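You operate a simulated robot arm through the tools that you are given. There is no shell and no other tool. Be economical: measure what you need, move in short steps, check, and stop when the job is done.

Carry out the task below with a simulated two-armed robot. There is one attempt and no reset: what you move stays moved.

TASK
Open the top white drawer, put the yellow cloth from there on the bed of the blue frame, then shut the drawer. Take the film roll from the top of the blue cabinet and put it on the top of the blue bench. Put the small measuring cup in the in the sink. Open the left cabinet door, take the white pad from the top shelf of the deck cabinet and leave it on the pallet on the lift trolley and shut the door again. Take the swatch book from the top of the blue bench and put it on the shelf under the wooden bench. Stack the film cassette marked "silver" from the workbench top on top of the film cassette labelled "clear". Put the loose grey wheel on the pallet on the lift trolley. Put the loose suction cup from the workbench top on top of the silver metal block there. Pull the left narrow door open. The order is free. Set down upright: film roll, small measuring cup.

Only the result counts: the job must be done as asked and must still hold three seconds after the hand-in. Knocking over, shifting, dropping, spilling or breaking anything else fails it. Flat cloth is picked up by pressing the open fingertips on it (5 to 10 N) and closing them slowly along it; thin cloth reads only 2 to 8 mm in the jaws.

THE ROBOT
Two 7-joint arms with two-finger parallel grippers on one trunk, on a base that drives. Base frame: it is fixed to the floor where the robot stands at the start and does not move with it; the origin is under the middle of the robot, x ahead of it, y to its left, z up. Lengths are in mm, angles in rad, forces in N, time in s.
The left shoulder is at the start at [30, 119, 760], the right one opposite. With the tool pointing down near the work surface each hand reaches from about 100 to 620 mm from the robot's upright axis, wherever it stands, measured 20 degrees to its own side. Places, roughly: bed of the blue frame (29x17 cm) [-3520, -1240, 820]; film cassette [-4000, -1250, 750]; film roll (7x7x10 cm) [600, 600, 900]; in the sink (22x24 cm) [1960, 500, 760]; left cabinet door [-2600, 1700, 400]; left narrow door [400, -400, 400]; loose grey wheel (5x5x3 cm) [-4200, -1100, 800]; loose suction cup (5x5x5 cm) [-4300, -1200, 800]; metal block (10x6x5 cm) [-4600, -1200, 800]; pallet on the lift trolley [-4600, 700, 300]; shelf under the wooden bench [-1100, -4400, 300]; small measuring cup [1000, 500, 1000]; swatch book [-3000, -1250, 750]; top of the blue bench [-2900, -1400, 800]; top white drawer [600, 0, 700]; white pad (9x6x5 cm) [-2700, 1700, 400]; yellow cloth (11x7x3 cm) [600, -100, 600]. Payload 3.43 kg a hand.
Tool frame (each hand has its own): the origin (TCP) lies between the finger pads and is the grasp point; the fingertips stand 30 mm ahead of it; z points along the fingers, y is the line along which they close. The gripper opens to 94 mm. The fingers are 28 mm wide and 10 mm thick; the gripper's body (50 by 96 mm) begins 55 mm behind the TCP.
Orientation is that of the tool frame in the base frame, as a unit quaternion [w, x, y, z]. With the fingers straight down and closing along the base's y, the tool's x points along the base's -x, its y along +y and its z along -z.

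THE INTERFACE
- The arms move only by the tool send_rows. It takes "left_targets", "right_targets" or both (then of equal length, played together; a hand with none holds still); each is a list that holds one entry, the list of rows, each a list of 7 numbers: the turn, a rotation vector about the tool's x, y, z in rad, then the shift along the tool's x, y, z in mm, then the closure, from 0 (fully open) to 1 (shut). In form: [[[wx, wy, wz, dx, dy, dz, grip], ...]]. A call has 1 to 20 rows; each row shifts and turns the commanded pose from where the row before left it, along the tool's axes as they then stand. Each row takes 0.2 s and may step no farther than 50 mm and 0.15 rad from the row before; otherwise, or with a gripper value out of range, the whole call is refused. A pose out of reach is approached as far as the arm can. The call stops where the force on the tool passes 40 N (or 10 N more than at its start, if that is more) or the arm is blocked; 0.2 s more then pass. Each finger travels about 72 mm/s and halts on what it meets, pressing with about 36 N; the grip force reading is that of the motor and also rises with nothing between the fingers. The clock runs only during rows and for 0.2 s after the last one: add rows that do not move to give the fingers time. It gives the time, the measured TCP pose, the force on the tool (base axes), the opening and the grip force at its end, in the units of the frame above (readings bear some noise), with the torque about the TCP (base axes, N m) and any sound that the robot's microphone picked up.
- Cameras (640 x 400 px; columns grow to the right, rows downward): "scene" is now at [38.8, -13.9, 1455.5]; the picture's right is [-0.19, -0.98, 0.00], its down [-0.82, 0.16, -0.55] and it looks along [0.54, -0.10, -0.83] (base axes); focal length 222 px, centre (320, 200). "left" rides on the left gripper at [76, -14, -103] in its tool frame; the picture's right is [0.18, 0.98, 0.00], its down [-0.75, 0.14, -0.64] and it looks along [-0.63, 0.12, 0.77] (tool axes); focal length 243 px, centre (320, 200). "right" rides on the right gripper at [76, 14, -102] in its tool frame; the picture's right is [-0.18, 0.98, 0.00], its down [-0.75, -0.14, -0.64] and it looks along [-0.63, -0.12, 0.77] (tool axes); focal length 243 px, centre (320, 200). There is no depth. A picture from a camera that has moved, and an enlarged one, comes with that camera's place and axes in the base frame and with its lens.
- snapshot(camera): a new picture of that camera. No time passes.
- slide_trunk(by): slides the trunk up (or, below 0, down) by that many mm; the arms and the scene camera ride with it, the base frame stays. It gives what a move gives, with no picture.
- base_move(legs): drives the robot by 1 to 6 legs, each [ahead, turn to the left] in mm and rad, along the robot's own axes; the way and the turn of a leg run together, so that a leg with both is an arc; at most 1500 mm and 3.142 rad a leg. The arms and the cameras ride along, it lands a little off, and it stops where it bumps. It gives what a move gives.
- aim_head(pan, tilt): turns the head with the scene camera to pan (to the left, within 2.496 rad either way) and tilt (down, from -0.506 to 1.204), counted from straight ahead of the robot. It gives what a move gives.
- close_up(camera, box): a new picture of the part [left, top, right, bottom] of that camera's present view, enlarged. No time passes.
- finish_job(): hands the job in; it is judged then, once.

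Work in short steps. Places have to be worked out from the pictures, the camera data and where the tool is seen: move nearer, look again, correct. Check each grasp and each placing, and mend what went wrong. You have 535 turns and 320 pictures in all, those below and enlarged ones among them. Open the grippers and draw the arms clear of the work before you hand the job in, unless the task says otherwise.

The tools are called after "Request:" by a JSON object that holds its "api" and its "payload". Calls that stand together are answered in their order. send_rows: Moves the arms, as the interface text tells. Its arguments: {"type":"object","properties":{"left_targets":{"type":"array"},"right_targets":{"type":"array"}},"required":[]} The other tools are called the same way: slide_trunk (by) slides the trunk up or down; base_move (legs) drives the base; aim_head (pan, tilt) turns the head that bears the scene camera; snapshot (camera) takes a picture; close_up (camera, box) takes an enlarged picture of a part of a camera's view; finish_job () hands the job in.

At the start:

```text
time_s: 0.0
left_position: [423.4, 170.4, 1072.8]
left_orientation: [0.0, 0.0, 1.0, 0.0]
left_contact_force: [0.0, -0.1, -0.6]
left_torque: [0.01, 0.04, 0.0]
left_opening: 94.0
left_grasp_force: 0.1
right_position: [369.9, -220.1, 1133.6]
right_orientation: [0.0, 0.0, 1.0, 0.0]
right_contact_force: [0.2, 0.7, 0.1]
right_torque: [0.01, -0.03, 0.0]
right_opening: 94.1
right_grasp_force: 0.1
trunk travel left (down, up): [-25.0, 385.0]
robot x, y, heading: [0.1, 1.4, -0.008]
head pan, tilt: [-0.192, 0.988]
```

scene: 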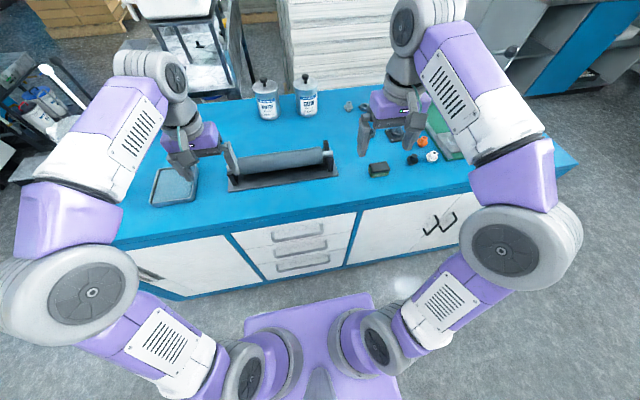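
right: 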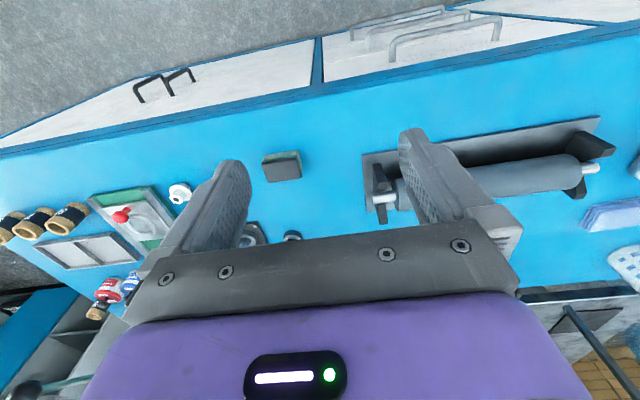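
left: 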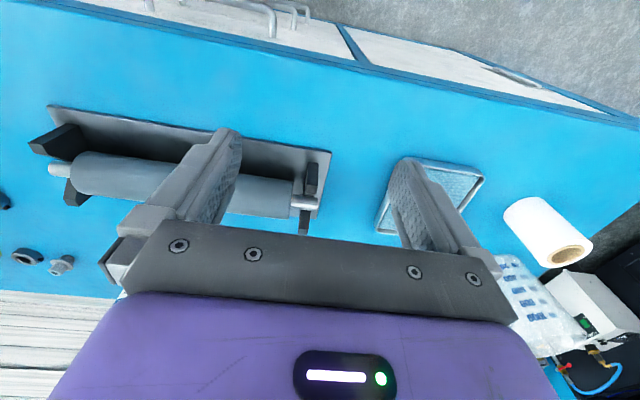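

I'll begin by looking closely at the drawers and cabinet front.

Request:
{"api": "close_up", "payload": {"camera": "scene", "box": [130, 170, 470, 310]}}

Request:
{"api": "close_up", "payload": {"camera": "scene", "box": [0, 0, 640, 200]}}

```text
1.88 times, centred on (300, 240) of scene
camera zoom: at [38.8, -13.9, 1455.5], right [-0.19, -0.98, 0.0], down [-0.82, 0.16, -0.55], along [0.54, -0.1, -0.83], focal length 418 px, centre (358, 125)
```

zoom: 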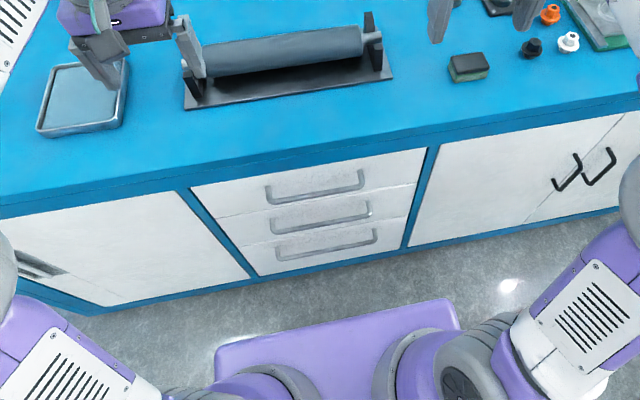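

```text
1.00 times, centred on (320, 100) of scene (not enlarged: the box is as wide or as high as the picture)
camera zoom: at [38.8, -13.9, 1455.5], right [-0.19, -0.98, 0.0], down [-0.82, 0.16, -0.55], along [0.54, -0.1, -0.83], focal length 222 px, centre (320, 300)
```

zoom: 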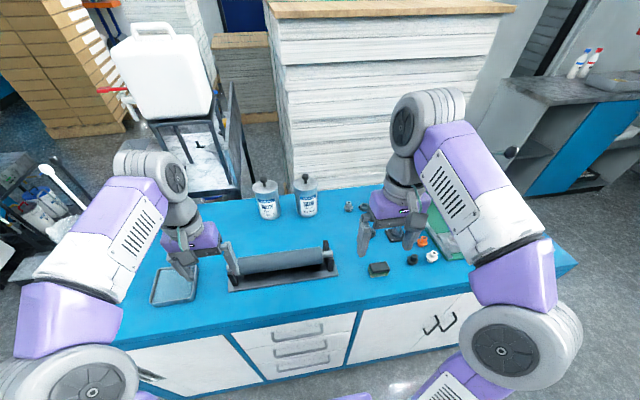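

I'll survey the surroundings with the head to map obstacles.

Request:
{"api": "aim_head", "payload": {"pan": 0.0, "tilt": 0.5}}

Request:
{"api": "snapshot", "payload": {"camera": "scene"}}

Request:
{"api": "aim_head", "payload": {"pan": 1.3, "tilt": 0.4}}

Request:
{"api": "snapshot", "payload": {"camera": "scene"}}

Request:
{"api": "aim_head", "payload": {"pan": 2.49, "tilt": 0.3}}

Request:
{"api": "snapshot", "payload": {"camera": "scene"}}

Request:
{"api": "aim_head", "payload": {"pan": -2.49, "tilt": 0.3}}

Request:
{"api": "snapshot", "payload": {"camera": "scene"}}

Request:
{"api": "aim_head", "payload": {"pan": -1.3, "tilt": 0.4}}

Request:
{"api": "snapshot", "payload": {"camera": "scene"}}

```text
time_s: 0.9
left_position: [422.5, 170.1, 1073.1]
left_orientation: [0.0, 0.0, 1.0, 0.0]
left_contact_force: [-0.6, -0.1, 0.9]
left_torque: [-0.01, 0.01, -0.04]
left_opening: 93.9
left_grasp_force: 0.2
right_position: [367.7, -220.5, 1133.4]
right_orientation: [0.0, 0.0, 1.0, 0.0]
right_contact_force: [0.6, -0.1, -0.7]
right_torque: [0.01, -0.01, 0.02]
right_opening: 94.2
right_grasp_force: 0.1
trunk travel left (down, up): [-25.0, 385.0]
robot x, y, heading: [-1.9, 0.6, 0.003]
head pan, tilt: [0.0, 0.499]
```

```text
314 pictures are left
camera scene: at [60.6, -0.5, 1495.6], right [0.0, -1.0, 0.0], down [-0.48, 0.0, -0.88], along [0.88, 0.0, -0.48], focal length 222 px, centre (320, 200)
```

scene: 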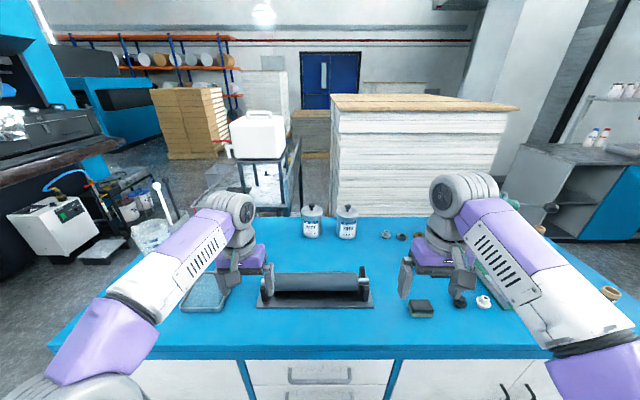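

```text
time_s: 2.4
left_position: [423.3, 168.1, 1072.7]
left_orientation: [0.0, 0.0, 1.0, 0.0]
left_contact_force: [0.4, -1.1, 0.3]
left_torque: [0.0, -0.01, -0.02]
left_opening: 94.4
left_grasp_force: 0.1
right_position: [368.5, -220.9, 1133.4]
right_orientation: [0.0, 0.0, 1.0, 0.0]
right_contact_force: [0.3, -0.5, 0.1]
right_torque: [0.01, -0.01, 0.0]
right_opening: 94.2
right_grasp_force: 0.0
trunk travel left (down, up): [-25.0, 385.0]
robot x, y, heading: [2.1, 0.3, -0.005]
head pan, tilt: [1.3, 0.4]
```

```text
313 pictures are left
camera scene: at [-5.6, 88.7, 1504.8], right [0.96, -0.27, 0.0], down [-0.1, -0.37, -0.92], along [0.25, 0.89, -0.39], focal length 222 px, centre (320, 200)
```

scene: 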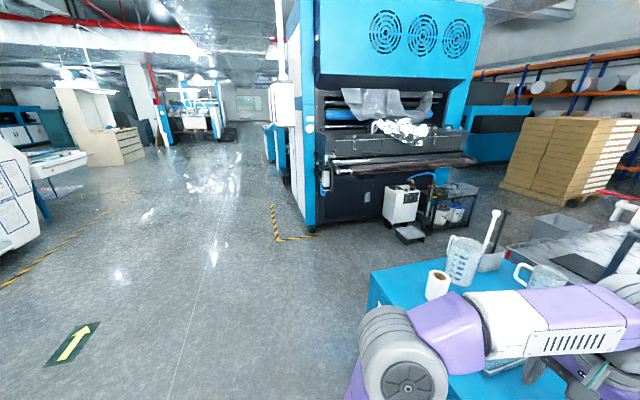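

```text
time_s: 3.8
left_position: [423.2, 171.4, 1072.4]
left_orientation: [0.001, 0.001, 1.0, 0.0]
left_contact_force: [0.2, -0.1, -0.3]
left_torque: [-0.03, -0.01, -0.03]
left_opening: 93.9
left_grasp_force: 0.0
right_position: [369.3, -221.8, 1133.4]
right_orientation: [0.0, 0.0, 1.0, 0.001]
right_contact_force: [0.4, -0.1, -0.4]
right_torque: [-0.03, -0.01, 0.0]
right_opening: 93.9
right_grasp_force: 0.0
trunk travel left (down, up): [-25.0, 385.0]
robot x, y, heading: [0.3, 1.4, 0.002]
head pan, tilt: [2.491, 0.3]
```

```text
312 pictures are left
camera scene: at [-104.6, 56.1, 1514.1], right [0.61, 0.8, 0.0], down [0.24, -0.18, -0.96], along [-0.76, 0.58, -0.3], focal length 222 px, centre (320, 200)
```

scene: 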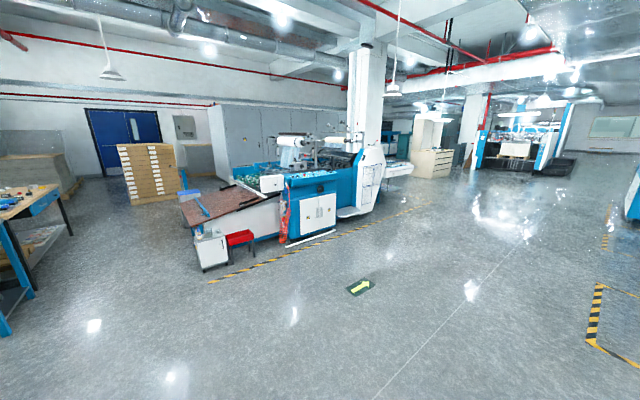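

```text
time_s: 7.7
left_position: [421.9, 170.8, 1074.2]
left_orientation: [-0.001, 0.0, 1.0, 0.0]
left_contact_force: [-0.8, 0.2, 0.1]
left_torque: [-0.02, -0.02, 0.0]
left_opening: 94.0
left_grasp_force: 0.1
right_position: [369.4, -220.3, 1133.6]
right_orientation: [-0.001, 0.0, 1.0, 0.0]
right_contact_force: [0.1, 0.3, -0.7]
right_torque: [-0.01, 0.01, -0.02]
right_opening: 94.1
right_grasp_force: 0.0
trunk travel left (down, up): [-25.0, 385.0]
robot x, y, heading: [-0.0, 0.5, -0.003]
head pan, tilt: [-2.491, 0.3]
```

```text
311 pictures are left
camera scene: at [-104.7, -57.1, 1514.1], right [-0.61, 0.8, 0.0], down [0.24, 0.18, -0.96], along [-0.76, -0.58, -0.3], focal length 222 px, centre (320, 200)
```

scene: 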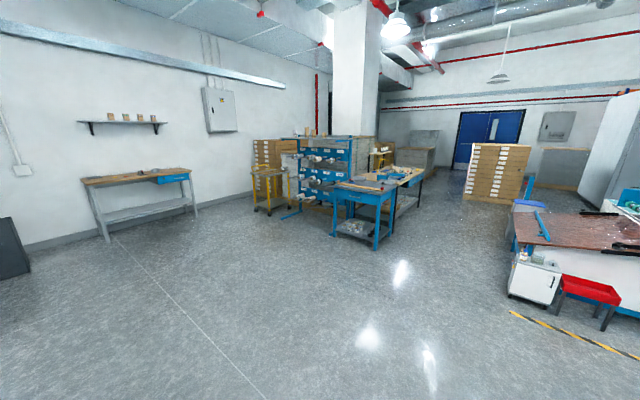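

```text
time_s: 9.1
left_position: [423.3, 168.9, 1073.9]
left_orientation: [-0.001, 0.0, 1.0, 0.0]
left_contact_force: [0.3, 0.5, 0.2]
left_torque: [-0.03, 0.0, -0.01]
left_opening: 94.1
left_grasp_force: 0.1
right_position: [368.5, -221.3, 1133.1]
right_orientation: [-0.001, 0.0, 1.0, 0.0]
right_contact_force: [0.5, -0.2, 0.5]
right_torque: [-0.02, 0.01, -0.01]
right_opening: 93.7
right_grasp_force: 0.0
trunk travel left (down, up): [-25.0, 385.0]
robot x, y, heading: [-1.5, -1.4, -0.002]
head pan, tilt: [-1.3, 0.4]
```

```text
310 pictures are left
camera scene: at [-5.7, -89.8, 1504.8], right [-0.96, -0.27, 0.0], down [-0.1, 0.38, -0.92], along [0.25, -0.89, -0.39], focal length 222 px, centre (320, 200)
```

scene: 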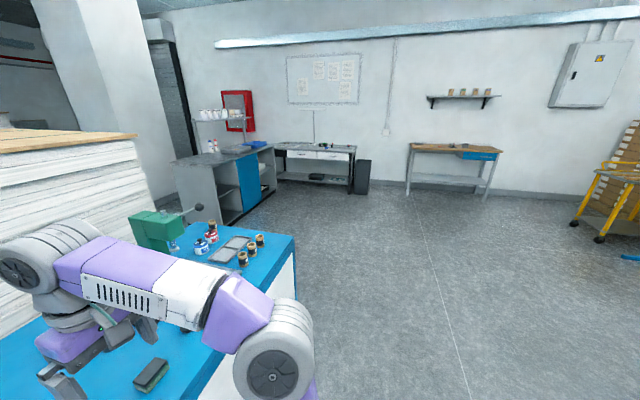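

Cabinet front is near x≈390, top handle ≈[358, 0, 800]. I back up 300 mm for room, then look at the front.

Request:
{"api": "base_move", "payload": {"legs": [[-300, 0]]}}

Request:
{"api": "aim_head", "payload": {"pan": 0.0, "tilt": 0.8}}

Request:
{"api": "snapshot", "payload": {"camera": "scene"}}

```text
time_s: 11.2
left_position: [121.3, 169.2, 1073.1]
left_orientation: [0.0, 0.001, 1.0, 0.0]
left_contact_force: [-0.8, -0.8, 0.0]
left_torque: [0.04, -0.01, -0.02]
left_opening: 94.1
left_grasp_force: 0.1
right_position: [66.6, -220.0, 1134.5]
right_orientation: [0.0, 0.0, 1.0, 0.0]
right_contact_force: [-1.1, -0.2, 0.5]
right_torque: [-0.01, -0.03, 0.02]
right_opening: 94.0
right_grasp_force: 0.1
trunk travel left (down, up): [-25.0, 385.0]
robot x, y, heading: [-297.2, 0.2, -0.002]
head pan, tilt: [-1.3, 0.4]
```

```text
time_s: 12.6
left_position: [120.7, 168.7, 1073.3]
left_orientation: [-0.001, 0.0, 1.0, 0.0]
left_contact_force: [-0.2, 0.1, -0.4]
left_torque: [0.01, -0.04, -0.01]
left_opening: 94.2
left_grasp_force: 0.0
right_position: [67.0, -220.0, 1133.9]
right_orientation: [0.0, 0.001, 1.0, 0.0]
right_contact_force: [0.3, 0.1, -0.2]
right_torque: [-0.01, -0.01, 0.01]
right_opening: 93.9
right_grasp_force: 0.0
trunk travel left (down, up): [-25.0, 385.0]
robot x, y, heading: [-301.3, -1.9, -0.003]
head pan, tilt: [0.0, 0.799]
```

```text
309 pictures are left
camera scene: at [-251.7, -0.6, 1469.7], right [0.0, -1.0, 0.0], down [-0.72, 0.0, -0.7], along [0.7, 0.0, -0.72], focal length 222 px, centre (320, 200)
```

scene: 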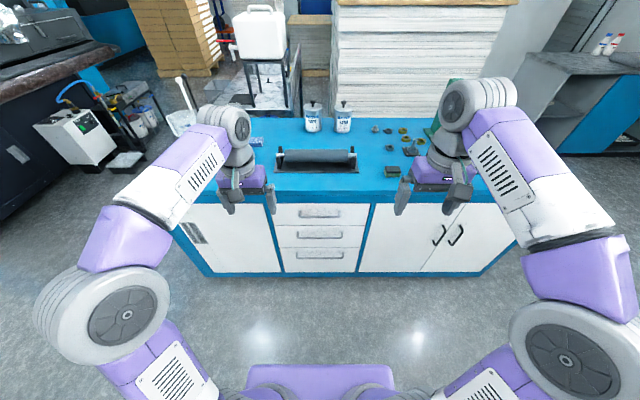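

Triangulating the two views: top handle about [394, 0, 717]. Turn the right hand to point ahead with fingers closing vertically.

Request:
{"api": "send_rows", "payload": {"right_targets": [[[0, 0, 0.15, 0, 0, 0, 0], [0, 0, 0.15, 0, 0, 0, 0], [0, 0, 0.15, 0, 0, 0, 0], [0, 0, 0.15, 0, 0, 0, 0], [0, 0, 0.15, 0, 0, 0, 0], [0, 0, 0.15, 0, 0, 0, 0], [0, 0, 0.15, 0, 0, 0, 0], [0, 0, 0.15, 0, 0, 0, 0], [0, 0, 0.15, 0, 0, 0, 0], [0, 0, 0.15, 0, 0, 0, 0], [0, 0, 0.0708, 0, 0, 0, 0]]]}}

Request:
{"api": "send_rows", "payload": {"right_targets": [[[-0.15, 0, 0, 0, 0, 0, 0], [-0.15, 0, 0, 0, 0, 0, 0], [-0.15, 0, 0, 0, 0, 0, 0], [-0.15, 0, 0, 0, 0, 0, 0], [-0.15, 0, 0, 0, 0, 0, 0], [-0.15, 0, 0, 0, 0, 0, 0], [-0.15, 0, 0, 0, 0, 0, 0], [-0.15, 0, 0, 0, 0, 0, 0], [-0.15, 0, 0, 0, 0, 0, 0], [-0.15, 0, 0, 0, 0, 0, 0], [-0.0708, 0, 0, 0, 0, 0, 0]]]}}

```text
time_s: 15.0
left_position: [121.6, 170.1, 1072.7]
left_orientation: [0.0, 0.0, 1.0, 0.0]
left_contact_force: [0.0, -0.2, -0.5]
left_torque: [0.01, 0.0, 0.0]
left_opening: 93.7
left_grasp_force: 0.1
right_position: [66.5, -221.1, 1133.4]
right_orientation: [0.0, 0.709, 0.706, -0.001]
right_contact_force: [0.6, 0.3, -0.1]
right_torque: [-0.01, 0.02, 0.0]
right_opening: 93.8
right_grasp_force: 0.1
trunk travel left (down, up): [-25.0, 385.0]
robot x, y, heading: [-304.4, -1.8, 0.0]
head pan, tilt: [0.0, 0.799]
```

```text
time_s: 17.4
left_position: [120.9, 170.0, 1072.4]
left_orientation: [-0.001, 0.0, 1.0, 0.0]
left_contact_force: [-0.6, 0.4, -0.8]
left_torque: [0.0, 0.01, 0.02]
left_opening: 94.1
left_grasp_force: 0.0
right_position: [67.5, -220.5, 1133.0]
right_orientation: [0.5, 0.5, 0.5, 0.5]
right_contact_force: [0.0, 0.3, -0.1]
right_torque: [0.04, -0.02, -0.03]
right_opening: 94.3
right_grasp_force: 0.1
trunk travel left (down, up): [-25.0, 385.0]
robot x, y, heading: [-304.8, 2.8, 0.0]
head pan, tilt: [0.0, 0.799]
```

Orientation is right. Now move the hand down in front of the handle with standoff.

Request:
{"api": "send_rows", "payload": {"right_targets": [[[0, 0, 0, 20, -40, 10, 0], [0, 0, 0, 20, -40, 10, 0], [0, 0, 0, 20, -40, 10, 0], [0, 0, 0, 20, -40, 10, 0], [0, 0, 0, 20, -40, 10, 0], [0, 0, 0, 20, -40, 10, 0], [0, 0, 0, 20, -40, 15, 0], [0, 0, 0, 20, -40, 15, 0], [0, 0, 0, 20, -40, 15, 0], [0, 0, 0, 20, -40, 15, 0], [0, 0, 0, 20, -17, 15, 0]]]}}

Request:
{"api": "snapshot", "payload": {"camera": "right"}}

Request:
{"api": "snapshot", "payload": {"camera": "scene"}}

```text
time_s: 19.8
left_position: [119.9, 169.2, 1073.6]
left_orientation: [0.0, 0.0, 1.0, 0.0]
left_contact_force: [-1.0, -0.1, 1.0]
left_torque: [-0.03, -0.04, -0.01]
left_opening: 94.1
left_grasp_force: 0.0
right_position: [246.2, 0.8, 753.3]
right_orientation: [0.5, 0.499, 0.501, 0.5]
right_contact_force: [-0.6, 0.1, -1.3]
right_torque: [-0.04, 0.03, -0.01]
right_opening: 94.0
right_grasp_force: 0.0
right hand out of reach, approached as far as the arm can: row 1, 2, 3, 4
trunk travel left (down, up): [-25.0, 385.0]
robot x, y, heading: [-305.0, -2.8, -0.005]
head pan, tilt: [0.0, 0.799]
```

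```text
308 pictures are left
camera right: at [142.6, 76.8, 768.7], right [0.0, -0.18, 0.98], down [-0.64, -0.75, -0.14], along [0.77, -0.63, -0.12], focal length 243 px, centre (320, 200)
```

right: 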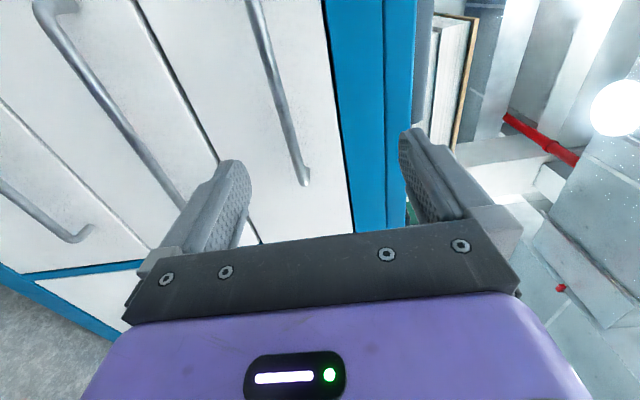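

```text
307 pictures are left
camera scene: at [-251.5, -0.3, 1469.7], right [0.0, -1.0, 0.0], down [-0.72, 0.0, -0.7], along [0.7, 0.0, -0.72], focal length 222 px, centre (320, 200)
```

scene: 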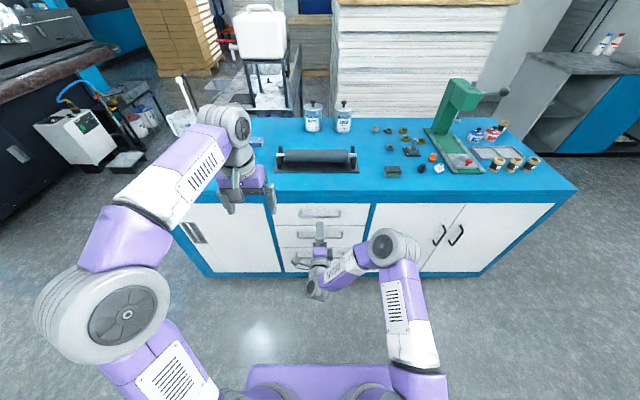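

Handle seen at z≈713, spanning y −95…85. Lower to z 713, narrow the fingers and approach part-way.

Request:
{"api": "send_rows", "payload": {"right_targets": [[[0, 0, 0, 0, -40, 0, 0.4], [0, 0, 0, 0, 0, 40, 0.4], [0, 0, 0, 0, 0, 45, 0.4], [0, 0, 0, 0, 0, 15, 0.4]]]}}

Request:
{"api": "snapshot", "payload": {"camera": "right"}}

```text
time_s: 20.8
left_position: [121.5, 167.9, 1072.6]
left_orientation: [-0.001, 0.0, 1.0, 0.001]
left_contact_force: [0.4, 0.2, -0.5]
left_torque: [0.02, 0.02, 0.01]
left_opening: 93.6
left_grasp_force: 0.1
right_position: [346.1, -1.1, 716.3]
right_orientation: [0.499, 0.5, 0.501, 0.5]
right_contact_force: [0.0, 0.4, -0.1]
right_torque: [0.01, 0.0, 0.0]
right_opening: 56.1
right_grasp_force: 0.0
trunk travel left (down, up): [-25.0, 385.0]
robot x, y, heading: [-305.4, -1.3, 0.001]
head pan, tilt: [0.0, 0.799]
```

```text
306 pictures are left
camera right: at [243.1, 75.7, 729.5], right [0.0, -0.18, 0.98], down [-0.64, -0.75, -0.14], along [0.77, -0.63, -0.12], focal length 243 px, centre (320, 200)
```

right: 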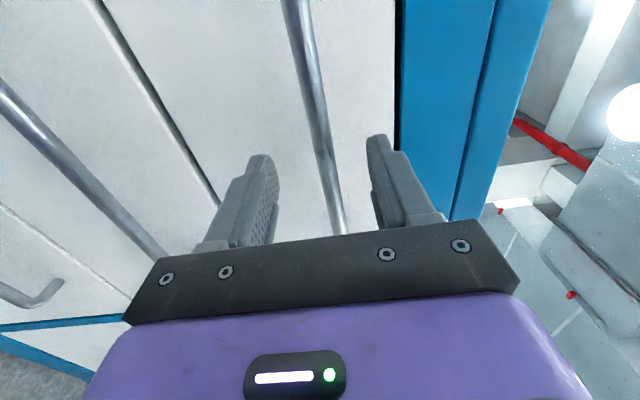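

The bar lies between the fingers. Advance slowly to reach contact or sufficient depth.

Request:
{"api": "send_rows", "payload": {"right_targets": [[[0, 0, 0, 0, 0, 10, 0.4], [0, 0, 0, 0, 0, 10, 0.4], [0, 0, 0, 0, 0, 5, 0.4], [0, 0, 0, 0, 0, 5, 0.4]]]}}

Request:
{"api": "snapshot", "payload": {"camera": "right"}}

```text
time_s: 21.8
left_position: [121.0, 168.8, 1073.5]
left_orientation: [0.0, 0.0, 1.0, 0.001]
left_contact_force: [0.7, 0.5, 0.2]
left_torque: [0.0, -0.02, -0.02]
left_opening: 94.0
left_grasp_force: 0.1
right_position: [376.4, -0.1, 716.2]
right_orientation: [0.499, 0.5, 0.501, 0.501]
right_contact_force: [-1.2, 0.5, -0.5]
right_torque: [-0.01, 0.01, 0.0]
right_opening: 56.6
right_grasp_force: 0.1
trunk travel left (down, up): [-25.0, 385.0]
robot x, y, heading: [-304.4, 1.1, 0.003]
head pan, tilt: [0.0, 0.799]
```

```text
305 pictures are left
camera right: at [272.8, 76.1, 729.2], right [0.0, -0.18, 0.98], down [-0.64, -0.75, -0.14], along [0.77, -0.63, -0.12], focal length 243 px, centre (320, 200)
```

right: 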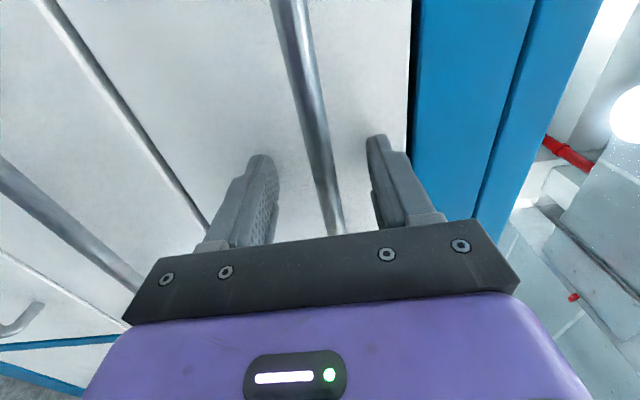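

Bar estimated near the TCP depth; close the fingers and see whether they seize it.

Request:
{"api": "send_rows", "payload": {"right_targets": [[[0, 0, 0, 0, 0, 0, 0.6], [0, 0, 0, 0, 0, 0, 0.8], [0, 0, 0, 0, 0, 0, 1], [0, 0, 0, 0, 0, 0, 1], [0, 0, 0, 0, 0, 0, 1]]]}}

```text
time_s: 23.0
left_position: [120.6, 169.4, 1072.7]
left_orientation: [0.001, 0.0, 1.0, 0.0]
left_contact_force: [0.2, 0.5, -0.3]
left_torque: [-0.02, 0.0, -0.03]
left_opening: 94.0
left_grasp_force: 0.1
right_position: [376.2, 0.0, 719.0]
right_orientation: [0.502, 0.499, 0.498, 0.502]
right_contact_force: [2.9, 0.7, 18.3]
right_torque: [-0.05, 0.01, -0.1]
right_opening: 16.2
right_grasp_force: 45.2
trunk travel left (down, up): [-25.0, 385.0]
robot x, y, heading: [-303.1, 0.8, 0.002]
head pan, tilt: [0.0, 0.799]
```

Gripped (16 mm bar). Shift up 3 mm to relax, and pull the drawer out.

Request:
{"api": "send_rows", "payload": {"right_targets": [[[0, 0, 0, 0, 4, 0, 1], [0, 0, 0, 0, 0, -10, 1], [0, 0, 0, 0, 0, -20, 1], [0, 0, 0, 0, 0, -20, 1], [0, 0, 0, 0, 0, -20, 1], [0, 0, 0, 0, 0, -20, 1], [0, 0, 0, 0, 0, -20, 1], [0, 0, 0, 0, 0, -20, 1], [0, 0, 0, 0, 0, -20, 1], [0, 0, 0, 0, 0, -20, 1], [0, 0, 0, 0, 0, -20, 1], [0, 0, 0, 0, 0, -20, 1]]]}}

Request:
{"api": "snapshot", "payload": {"camera": "scene"}}

```text
time_s: 25.6
left_position: [121.6, 169.4, 1072.9]
left_orientation: [0.0, 0.0, 1.0, 0.001]
left_contact_force: [-0.7, -0.3, 1.0]
left_torque: [0.01, 0.01, -0.01]
left_opening: 94.0
left_grasp_force: 0.1
right_position: [167.6, -0.5, 718.3]
right_orientation: [0.5, 0.501, 0.501, 0.498]
right_contact_force: [-0.8, -13.2, -3.2]
right_torque: [0.01, -0.01, 0.05]
right_opening: 16.3
right_grasp_force: 45.1
trunk travel left (down, up): [-25.0, 385.0]
robot x, y, heading: [-297.8, 0.7, -0.002]
head pan, tilt: [0.0, 0.799]
```

```text
304 pictures are left
camera scene: at [-251.8, -1.9, 1469.7], right [0.0, -1.0, 0.0], down [-0.72, 0.0, -0.7], along [0.7, 0.0, -0.72], focal length 222 px, centre (320, 200)
```

scene: 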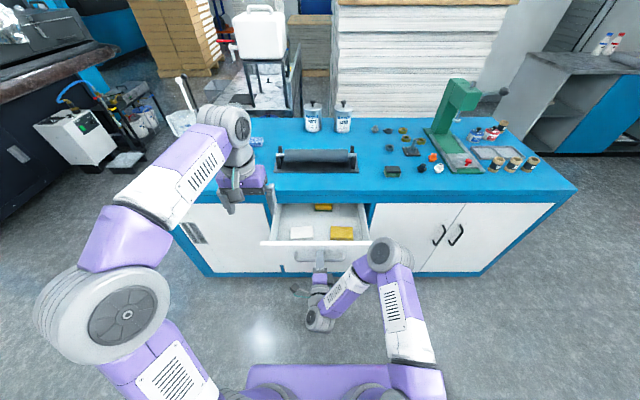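

Request:
{"api": "close_up", "payload": {"camera": "scene", "box": [250, 190, 390, 280]}}

```text
4.44 times, centred on (320, 235) of scene
camera zoom: at [-251.8, -1.9, 1469.7], right [0.0, -1.0, 0.0], down [-0.72, 0.0, -0.7], along [0.7, 0.0, -0.72], focal length 986 px, centre (320, 44)
```

zoom: 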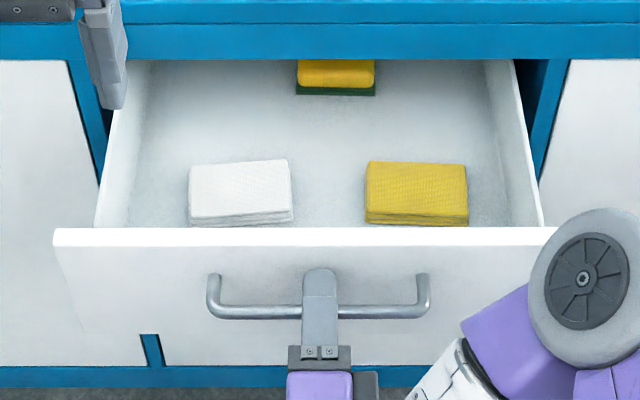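

Drawer is open ~208 mm; the yellow cloth is at about [335, −98, ~660]. Release the handle, back off and raise the right hand, then turn it down.

Request:
{"api": "send_rows", "payload": {"right_targets": [[[0, 0, 0, 0, 0, 0, 0.7], [0, 0, 0, 0, 0, 0, 0.5], [0, 0, 0, 0, 0, 0, 0.4], [0, 0, 0, 0, 0, -30, 0.4], [0, 0, 0, 0, 0, -40, 0.4], [0, 0, 0, -15, 45, 0, 0.2], [0, 0, 0, -15, 45, 0, 0], [0, 0, 0, -15, 45, 0, 0], [0, 0, 0, -15, 45, 0, 0], [0, 0, 0, -15, 45, 0, 0], [0, 0, 0, -15, 45, 0, 0], [0, 0, 0, -15, 45, 0, 0]]]}}

Request:
{"api": "send_rows", "payload": {"right_targets": [[[0.15, 0, 0, 0, 0, 0, 0], [0.15, 0, 0, 0, 0, 0, 0], [0.15, 0, 0, 0, 0, 0, 0], [0.15, 0, 0, 0, 0, 0, 0], [0.15, 0, 0, 0, 0, 0, 0], [0.15, 0, 0, 0, 0, 0, 0], [0.15, 0, 0, 0, 0, 0, 0], [0.15, 0, 0, 0, 0, 0, 0], [0.15, 0, 0, 0, 0, 0, 0], [0.15, 0, 0, 0, 0, 0, 0], [0.0708, 0, 0, 0, 0, 0, 0]]]}}

Request:
{"api": "base_move", "payload": {"legs": [[130, 0]]}}

Request:
{"api": "snapshot", "payload": {"camera": "scene"}}

```text
time_s: 28.2
left_position: [121.0, 168.2, 1073.2]
left_orientation: [0.0, 0.001, 1.0, 0.0]
left_contact_force: [0.2, -0.4, -0.4]
left_torque: [0.02, 0.04, -0.03]
left_opening: 93.6
left_grasp_force: 0.0
right_position: [141.0, -70.7, 1022.9]
right_orientation: [0.5, 0.5, 0.501, 0.499]
right_contact_force: [-0.8, 0.4, 0.3]
right_torque: [0.02, -0.01, -0.03]
right_opening: 94.2
right_grasp_force: 0.1
right hand out of reach, approached as far as the arm can: row 7, 8, 9, 10
trunk travel left (down, up): [-25.0, 385.0]
robot x, y, heading: [-300.5, -3.1, -0.003]
head pan, tilt: [0.0, 0.799]
```

```text
time_s: 30.6
left_position: [122.0, 169.6, 1073.3]
left_orientation: [0.0, -0.001, 1.0, 0.0]
left_contact_force: [1.5, -0.2, -0.3]
left_torque: [0.01, 0.02, 0.03]
left_opening: 94.0
left_grasp_force: 0.1
right_position: [140.8, -70.4, 1022.6]
right_orientation: [-0.002, 0.706, 0.708, -0.002]
right_contact_force: [-0.2, 0.0, -0.1]
right_torque: [0.02, 0.02, 0.02]
right_opening: 93.8
right_grasp_force: 0.1
trunk travel left (down, up): [-25.0, 385.0]
robot x, y, heading: [-300.1, 0.3, -0.004]
head pan, tilt: [0.0, 0.799]
```

```text
time_s: 31.9
left_position: [248.9, 169.2, 1071.8]
left_orientation: [0.0, 0.0, 1.0, 0.0]
left_contact_force: [0.5, 0.2, -0.4]
left_torque: [-0.01, 0.03, 0.0]
left_opening: 93.8
left_grasp_force: 0.1
right_position: [269.0, -72.2, 1022.1]
right_orientation: [0.0, 0.707, 0.708, -0.001]
right_contact_force: [0.0, 0.3, -0.8]
right_torque: [-0.01, 0.04, -0.01]
right_opening: 94.1
right_grasp_force: 0.2
trunk travel left (down, up): [-25.0, 385.0]
robot x, y, heading: [-175.4, -0.9, -0.004]
head pan, tilt: [0.0, 0.799]
```

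```text
302 pictures are left
camera scene: at [-123.2, -0.6, 1469.7], right [0.0, -1.0, 0.0], down [-0.72, 0.0, -0.7], along [0.7, 0.0, -0.72], focal length 222 px, centre (320, 200)
```

scene: 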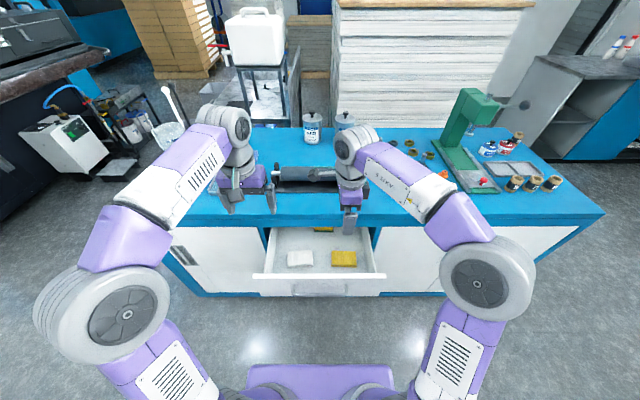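

Cloth triangulates to about [368, −102, 604]. Zoom in to judge the cabinet edge and drawer clearance.

Request:
{"api": "close_up", "payload": {"camera": "scene", "box": [240, 190, 400, 300]}}

Request:
{"api": "snapshot", "payload": {"camera": "right"}}

```text
3.64 times, centred on (320, 245) of scene
camera zoom: at [-123.2, -0.6, 1469.7], right [0.0, -1.0, 0.0], down [-0.72, 0.0, -0.7], along [0.7, 0.0, -0.72], focal length 807 px, centre (320, 36)
```

zoom: 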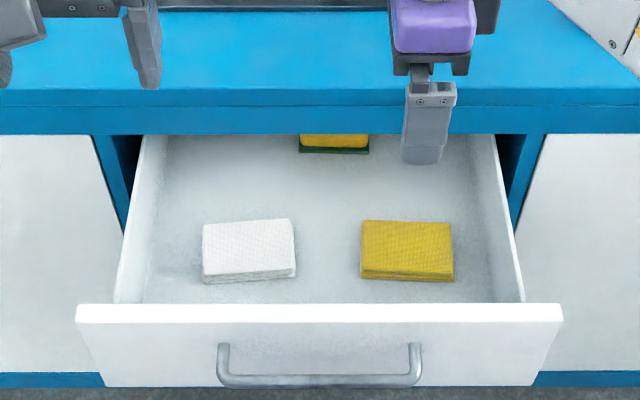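

```text
300 pictures are left
camera right: at [283.1, 4.3, 1125.1], right [0.98, -0.18, 0.0], down [-0.14, -0.75, 0.64], along [-0.12, -0.63, -0.77], focal length 243 px, centre (320, 200)
```

right: 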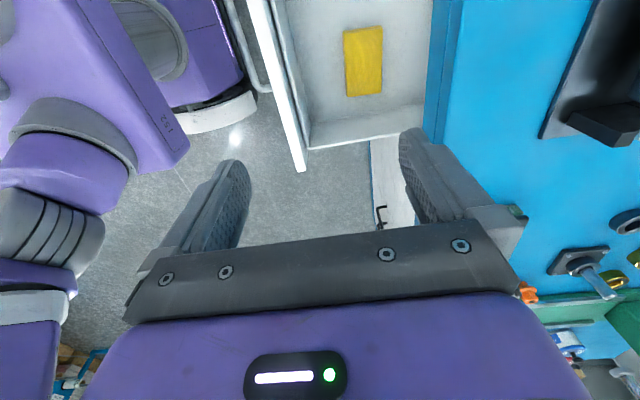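

Better triangulation puts the cloth near [343, −100, ~640]. Move the right hand above it.

Request:
{"api": "send_rows", "payload": {"right_targets": [[[0, 0, 0, -5, 12, 43, 0], [0, 0, 0, -5, 12, 43, 0], [0, 0, 0, -5, 12, 43, 0], [0, 0, 0, -5, 12, 43, 0], [0, 0, 0, -4, 13, 43, 0], [0, 0, 0, -4, 13, 43, 0]]]}}

Request:
{"api": "snapshot", "payload": {"camera": "right"}}

Request:
{"api": "snapshot", "payload": {"camera": "scene"}}

```text
time_s: 33.3
left_position: [249.4, 169.1, 1073.0]
left_orientation: [0.0, 0.001, 1.0, 0.001]
left_contact_force: [-1.0, 1.0, 0.7]
left_torque: [0.05, -0.01, 0.0]
left_opening: 94.2
left_grasp_force: 0.1
right_position: [342.4, -100.8, 763.8]
right_orientation: [-0.001, 0.707, 0.707, 0.0]
right_contact_force: [-0.3, -0.6, 1.0]
right_torque: [0.0, 0.02, -0.03]
right_opening: 93.9
right_grasp_force: 0.1
trunk travel left (down, up): [-25.0, 385.0]
robot x, y, heading: [-176.9, 0.2, -0.003]
head pan, tilt: [0.0, 0.799]
```

```text
299 pictures are left
camera right: at [356.1, -24.2, 865.8], right [0.98, -0.18, 0.0], down [-0.14, -0.75, 0.64], along [-0.12, -0.63, -0.77], focal length 243 px, centre (320, 200)
```

right: 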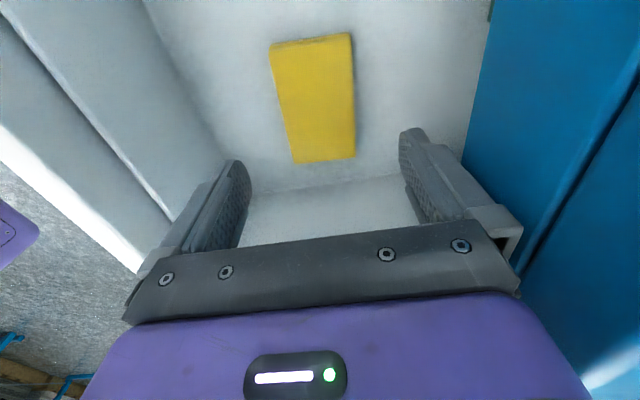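

```text
298 pictures are left
camera scene: at [-123.8, -0.8, 1469.7], right [0.0, -1.0, 0.0], down [-0.72, 0.0, -0.7], along [0.7, 0.0, -0.72], focal length 222 px, centre (320, 200)
```

scene: 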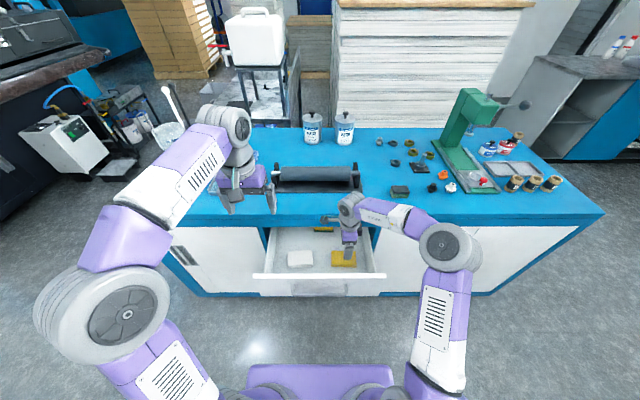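

Cloth centre ≈[339, −95], top ≈645. Descend with force watch.

Request:
{"api": "send_rows", "payload": {"right_targets": [[[0, 0, 0, 5, -3, 40, 0], [0, 0, 0, 0, 0, 40, 0], [0, 0, 0, 0, 0, 20, 0], [0, 0, 0, 0, 0, 8, 0], [0, 0, 0, 0, 0, 0, 0]]]}}

Request:
{"api": "snapshot", "payload": {"camera": "right"}}

```text
time_s: 34.5
left_position: [247.0, 169.4, 1071.3]
left_orientation: [0.0, 0.0, 1.0, -0.001]
left_contact_force: [-0.3, 0.0, 0.0]
left_torque: [0.01, 0.03, 0.02]
left_opening: 94.0
left_grasp_force: 0.1
right_position: [343.4, -94.7, 663.3]
right_orientation: [0.003, 0.708, 0.707, 0.005]
right_contact_force: [0.0, -1.6, 15.8]
right_torque: [-0.09, 0.83, 0.14]
right_opening: 94.0
right_grasp_force: 0.0
trunk travel left (down, up): [-25.0, 385.0]
robot x, y, heading: [-170.8, 0.1, -0.002]
head pan, tilt: [0.0, 0.799]
stopped in row 5 (right hand): the force on the tool passed its limit at 44 N (the readings are from after the stop); the commanded pose is now the measured one
```

```text
297 pictures are left
camera right: at [355.7, -19.6, 766.0], right [0.98, -0.18, 0.01], down [-0.15, -0.75, 0.64], along [-0.11, -0.63, -0.77], focal length 243 px, centre (320, 200)
```

right: 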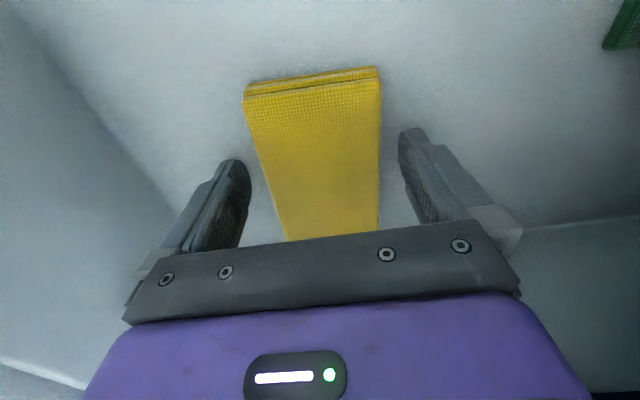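

Fingertips reached the drawer floor, straddling the cloth. Rise 3 mm and close.

Request:
{"api": "send_rows", "payload": {"right_targets": [[[0, 0, 0, 0, -3, -3, 0], [0, 0, 0, 0, 0, 0, 0.15], [0, 0, 0, 0, 0, 0, 0.3], [0, 0, 0, 0, 0, 0, 0.45], [0, 0, 0, 0, 0, 0, 0.6], [0, 0, 0, 0, 0, 0, 0.8], [0, 0, 0, 0, 0, 0, 1], [0, 0, 0, 0, 0, 0, 1]]]}}

Request:
{"api": "snapshot", "payload": {"camera": "right"}}

```text
time_s: 36.3
left_position: [247.7, 168.9, 1073.1]
left_orientation: [0.0, 0.001, 1.0, -0.001]
left_contact_force: [0.3, 0.0, -0.4]
left_torque: [-0.05, 0.03, 0.02]
left_opening: 93.8
left_grasp_force: 0.0
right_position: [338.2, -96.4, 664.7]
right_orientation: [0.002, 0.707, 0.707, 0.003]
right_contact_force: [-0.1, 0.1, -1.3]
right_torque: [0.01, -0.01, 0.05]
right_opening: 64.9
right_grasp_force: 36.4
trunk travel left (down, up): [-25.0, 385.0]
robot x, y, heading: [-173.3, -1.0, -0.003]
head pan, tilt: [0.0, 0.799]
```

```text
296 pictures are left
camera right: at [351.7, -19.8, 767.0], right [0.98, -0.18, 0.01], down [-0.15, -0.75, 0.64], along [-0.11, -0.63, -0.77], focal length 243 px, centre (320, 200)
```

right: 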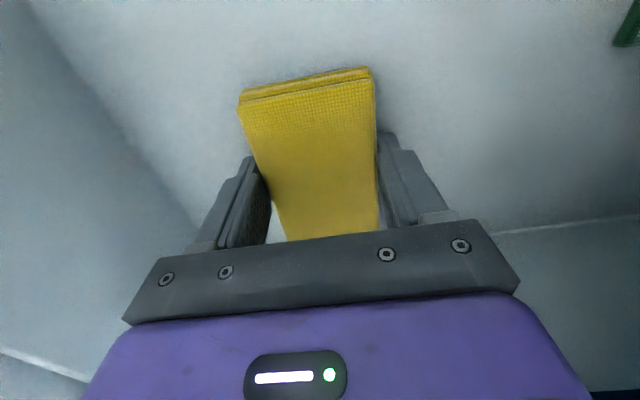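

Grasped at 65 mm. Lift straight up clear of the drawer and look.

Request:
{"api": "send_rows", "payload": {"right_targets": [[[0, 0, 0, 0, 0, -15, 1], [0, 0, 0, 0, 0, -35, 1], [0, 0, 0, 0, 0, -45, 1], [0, 0, 0, 0, 0, -45, 1], [0, 0, 0, 0, 0, -45, 1], [0, 0, 0, 0, 0, -45, 1], [0, 0, 0, 0, 0, -45, 1], [0, 0, 0, 0, 0, -45, 1]]]}}

Request:
{"api": "snapshot", "payload": {"camera": "right"}}

```text
time_s: 38.1
left_position: [249.3, 169.1, 1072.7]
left_orientation: [0.0, 0.001, 1.0, 0.0]
left_contact_force: [0.7, 0.7, 1.0]
left_torque: [-0.03, 0.01, -0.02]
left_opening: 93.8
left_grasp_force: 0.1
right_position: [337.0, -95.0, 986.1]
right_orientation: [0.002, 0.707, 0.707, 0.003]
right_contact_force: [0.4, -0.7, -0.4]
right_torque: [-0.02, -0.01, -0.02]
right_opening: 0.0
right_grasp_force: 33.2
trunk travel left (down, up): [-25.0, 385.0]
robot x, y, heading: [-178.0, 0.2, -0.004]
head pan, tilt: [0.0, 0.799]
```

```text
295 pictures are left
camera right: at [349.4, -18.0, 1088.0], right [0.98, -0.18, 0.01], down [-0.15, -0.75, 0.64], along [-0.11, -0.63, -0.77], focal length 243 px, centre (320, 200)
```

right: 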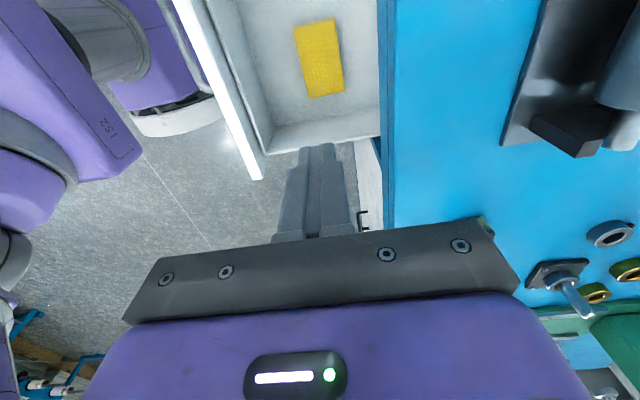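

The cloth slipped out and lies in the drawer at about [341, −91]. I'll regrasp, then lift very slowly with checks.

Request:
{"api": "send_rows", "payload": {"right_targets": [[[0, 0, 0, 4, 4, 45, 0.5], [0, 0, 0, 0, 0, 45, 0.2], [0, 0, 0, 0, 0, 45, 0], [0, 0, 0, 0, 0, 45, 0], [0, 0, 0, 0, 0, 45, 0], [0, 0, 0, 0, 0, 45, 0], [0, 0, 0, 0, 0, 30, 0], [0, 0, 0, 0, 0, 15, 0], [0, 0, 0, 0, 0, 4, 0], [0, 0, 0, 0, 0, 2, 0], [0, 0, 0, 0, 0, 2, 0]]]}}

Request:
{"api": "snapshot", "payload": {"camera": "right"}}

```text
time_s: 40.5
left_position: [247.5, 168.5, 1073.3]
left_orientation: [0.0, 0.002, 1.0, -0.001]
left_contact_force: [-0.3, -0.1, -0.9]
left_torque: [-0.01, 0.0, -0.01]
left_opening: 94.0
left_grasp_force: 0.1
right_position: [342.9, -91.9, 663.3]
right_orientation: [0.004, 0.707, 0.707, 0.004]
right_contact_force: [-0.8, -1.1, 16.0]
right_torque: [-0.07, 0.9, 0.12]
right_opening: 94.2
right_grasp_force: 0.1
trunk travel left (down, up): [-25.0, 385.0]
robot x, y, heading: [-176.1, -0.9, 0.0]
head pan, tilt: [0.0, 0.799]
```

```text
294 pictures are left
camera right: at [355.9, -15.6, 765.9], right [0.98, -0.18, 0.01], down [-0.15, -0.75, 0.64], along [-0.11, -0.63, -0.77], focal length 243 px, centre (320, 200)
```

right: 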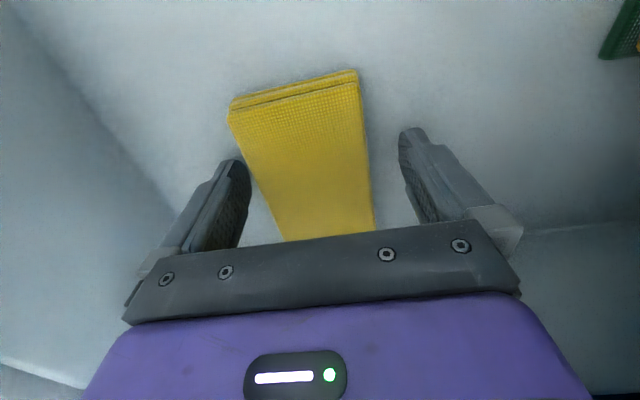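

Cloth is only ~12 mm thick, so I'll use the press-and-close technique: rise, part-close, press on its top and close slowly.

Request:
{"api": "send_rows", "payload": {"right_targets": [[[0, 0, 0, 0, 0, -30, 0], [0, 0, 0, 0, -3, -2, 0.2], [0, 0, 0, 0, 0, 0, 0.4], [0, 0, 0, 0, 0, 0, 0.45], [0, 0, 0, 0, 0, 0, 0.45], [0, 0, 0, 0, 0, 5, 0.45], [0, 0, 0, 0, 0, 3, 0.45], [0, 0, 0, 0, 0, 2, 0.45], [0, 0, 0, 0, 0, 2, 0.45]]]}}

```text
time_s: 42.6
left_position: [247.9, 170.4, 1072.6]
left_orientation: [0.0, 0.002, 1.0, 0.0]
left_contact_force: [1.8, -0.8, -0.1]
left_torque: [0.04, -0.01, 0.01]
left_opening: 94.3
left_grasp_force: 0.0
right_position: [342.5, -91.2, 688.1]
right_orientation: [0.006, 0.707, 0.707, 0.008]
right_contact_force: [0.0, -2.6, 16.2]
right_torque: [-0.08, 0.46, 0.06]
right_opening: 51.3
right_grasp_force: 0.0
trunk travel left (down, up): [-25.0, 385.0]
robot x, y, heading: [-173.0, -5.3, -0.003]
head pan, tilt: [0.0, 0.799]
stopped in row 9 (right hand): the force on the tool passed its limit at 42 N (the readings are from after the stop); the commanded pose is now the measured one
```

Contact at the cloth top (tips ≈658). Ease to ~8 N and close slowly.

Request:
{"api": "send_rows", "payload": {"right_targets": [[[0, 0, 0, 0, 0, -0.5, 0.45], [0, 0, 0, 0, 0, 0, 0.5], [0, 0, 0, 0, 0, 0, 0.53], [0, 0, 0, 0, 0, 0, 0.56], [0, 0, 0, 0, 0, 0, 0.59], [0, 0, 0, 0, 0, 0, 0.62], [0, 0, 0, 0, 0, 0, 0.65], [0, 0, 0, 0, 0, 0, 0.68]]]}}

Request:
{"api": "snapshot", "payload": {"camera": "right"}}

```text
time_s: 44.4
left_position: [246.4, 169.8, 1073.3]
left_orientation: [0.001, 0.001, 1.0, 0.001]
left_contact_force: [-0.5, 0.4, -0.2]
left_torque: [-0.03, -0.01, -0.03]
left_opening: 93.9
left_grasp_force: 0.0
right_position: [341.2, -91.5, 685.9]
right_orientation: [0.006, 0.707, 0.707, 0.007]
right_contact_force: [-1.9, 2.4, 27.0]
right_torque: [0.0, 0.48, -0.01]
right_opening: 31.1
right_grasp_force: 1.0
trunk travel left (down, up): [-25.0, 385.0]
robot x, y, heading: [-175.1, -1.2, -0.002]
head pan, tilt: [0.0, 0.799]
```

```text
293 pictures are left
camera right: at [353.0, -15.2, 789.2], right [0.98, -0.18, 0.02], down [-0.15, -0.75, 0.64], along [-0.11, -0.63, -0.77], focal length 243 px, centre (320, 200)
```

right: 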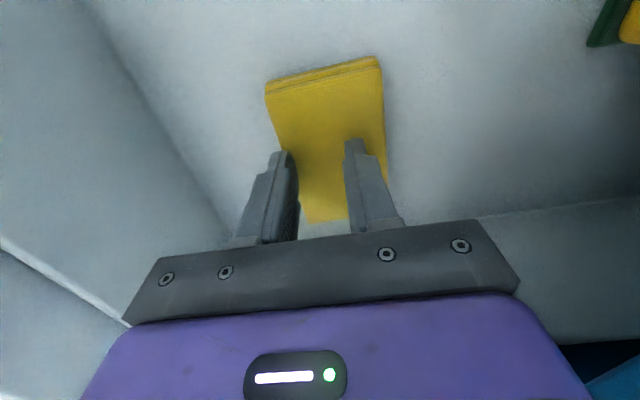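

Force rose to 27 N; ease off a little and check.

Request:
{"api": "send_rows", "payload": {"right_targets": [[[0, 0, 0, 0, 0, -2, 0.68]]]}}

```text
time_s: 44.8
left_position: [248.6, 169.9, 1072.9]
left_orientation: [0.0, 0.001, 1.0, 0.0]
left_contact_force: [-0.2, -0.6, -0.8]
left_torque: [0.01, -0.02, 0.04]
left_opening: 94.1
left_grasp_force: 0.1
right_position: [341.7, -90.1, 687.0]
right_orientation: [0.004, 0.707, 0.707, 0.005]
right_contact_force: [-0.3, 2.0, 14.7]
right_torque: [0.04, 0.28, -0.03]
right_opening: 29.9
right_grasp_force: 0.0
trunk travel left (down, up): [-25.0, 385.0]
robot x, y, heading: [-176.6, -0.5, -0.003]
head pan, tilt: [0.0, 0.799]
```

Request:
{"api": "send_rows", "payload": {"right_targets": [[[0, 0, 0, 0, 0, -1, 0.68], [0, 0, 0, 0, 0, 0, 0.71], [0, 0, 0, 0, 0, 0, 0.74], [0, 0, 0, 0, 0, 0, 0.77], [0, 0, 0, 0, 0, 0, 0.8], [0, 0, 0, 0, 0, 0, 0.83], [0, 0, 0, 0, 0, 0, 0.86], [0, 0, 0, 0, 0, 0, 0.89], [0, 0, 0, 0, 0, 0, 0.92], [0, 0, 0, 0, 0, 0, 0.96], [0, 0, 0, 0, 0, 0, 1], [0, 0, 0, 0, 0, 0, 1], [0, 0, 0, 0, 0, 0, 1]]]}}

Request:
{"api": "snapshot", "payload": {"camera": "right"}}

```text
time_s: 47.6
left_position: [247.4, 169.2, 1072.8]
left_orientation: [0.0, 0.001, 1.0, 0.0]
left_contact_force: [0.5, -0.3, 0.1]
left_torque: [0.02, 0.0, -0.01]
left_opening: 94.0
left_grasp_force: 0.0
right_position: [342.1, -90.5, 689.5]
right_orientation: [0.004, 0.708, 0.706, 0.005]
right_contact_force: [0.0, 0.2, 0.0]
right_torque: [0.01, -0.04, -0.01]
right_opening: 0.0
right_grasp_force: 33.1
trunk travel left (down, up): [-25.0, 385.0]
robot x, y, heading: [-175.2, -0.6, -0.002]
head pan, tilt: [0.0, 0.799]
```

```text
292 pictures are left
camera right: at [354.0, -15.1, 790.7], right [0.98, -0.18, 0.01], down [-0.15, -0.75, 0.64], along [-0.11, -0.63, -0.77], focal length 243 px, centre (320, 200)
```

right: 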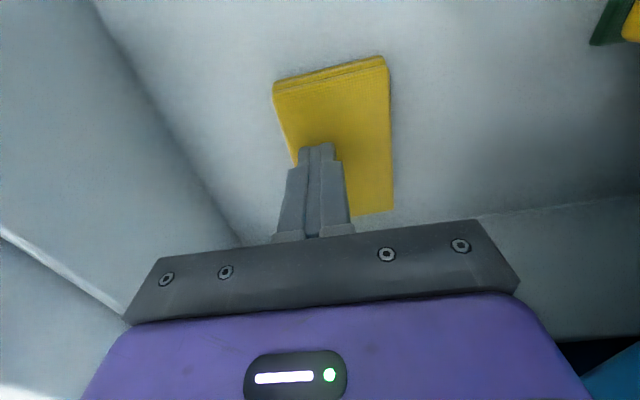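

It only slid—the cloth is a firm stack ~26 mm thick, now at ≈[353, −85]. Go back to a side grasp, with slow lift and checks.

Request:
{"api": "send_rows", "payload": {"right_targets": [[[0, 0, 0, 0, 0, -20, 1], [0, 0, 0, 5, 10, 0, 0.6], [0, 0, 0, 0, 0, 0, 0.3], [0, 0, 0, 0, 0, 0, 0], [0, 0, 0, 0, 0, 0, 0], [0, 0, 0, 0, 0, 20, 0], [0, 0, 0, 0, 0, 15, 0], [0, 0, 0, 0, 0, 6, 0]]]}}

Request:
{"api": "snapshot", "payload": {"camera": "right"}}

```text
time_s: 49.4
left_position: [247.9, 169.5, 1073.5]
left_orientation: [-0.001, 0.001, 1.0, 0.0]
left_contact_force: [-0.4, -0.4, 0.0]
left_torque: [-0.02, -0.02, -0.01]
left_opening: 93.9
left_grasp_force: 0.1
right_position: [350.8, -87.2, 667.4]
right_orientation: [0.004, 0.707, 0.707, 0.005]
right_contact_force: [-0.3, 0.5, 0.3]
right_torque: [-0.03, 0.03, -0.04]
right_opening: 94.2
right_grasp_force: 0.0
trunk travel left (down, up): [-25.0, 385.0]
robot x, y, heading: [-174.7, -0.4, -0.003]
head pan, tilt: [0.0, 0.799]
```

```text
291 pictures are left
camera right: at [363.4, -10.8, 769.9], right [0.98, -0.18, 0.01], down [-0.15, -0.75, 0.64], along [-0.11, -0.63, -0.77], focal length 243 px, centre (320, 200)
```

right: 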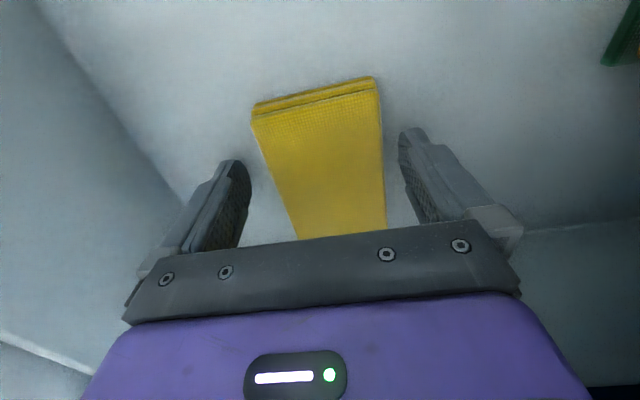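

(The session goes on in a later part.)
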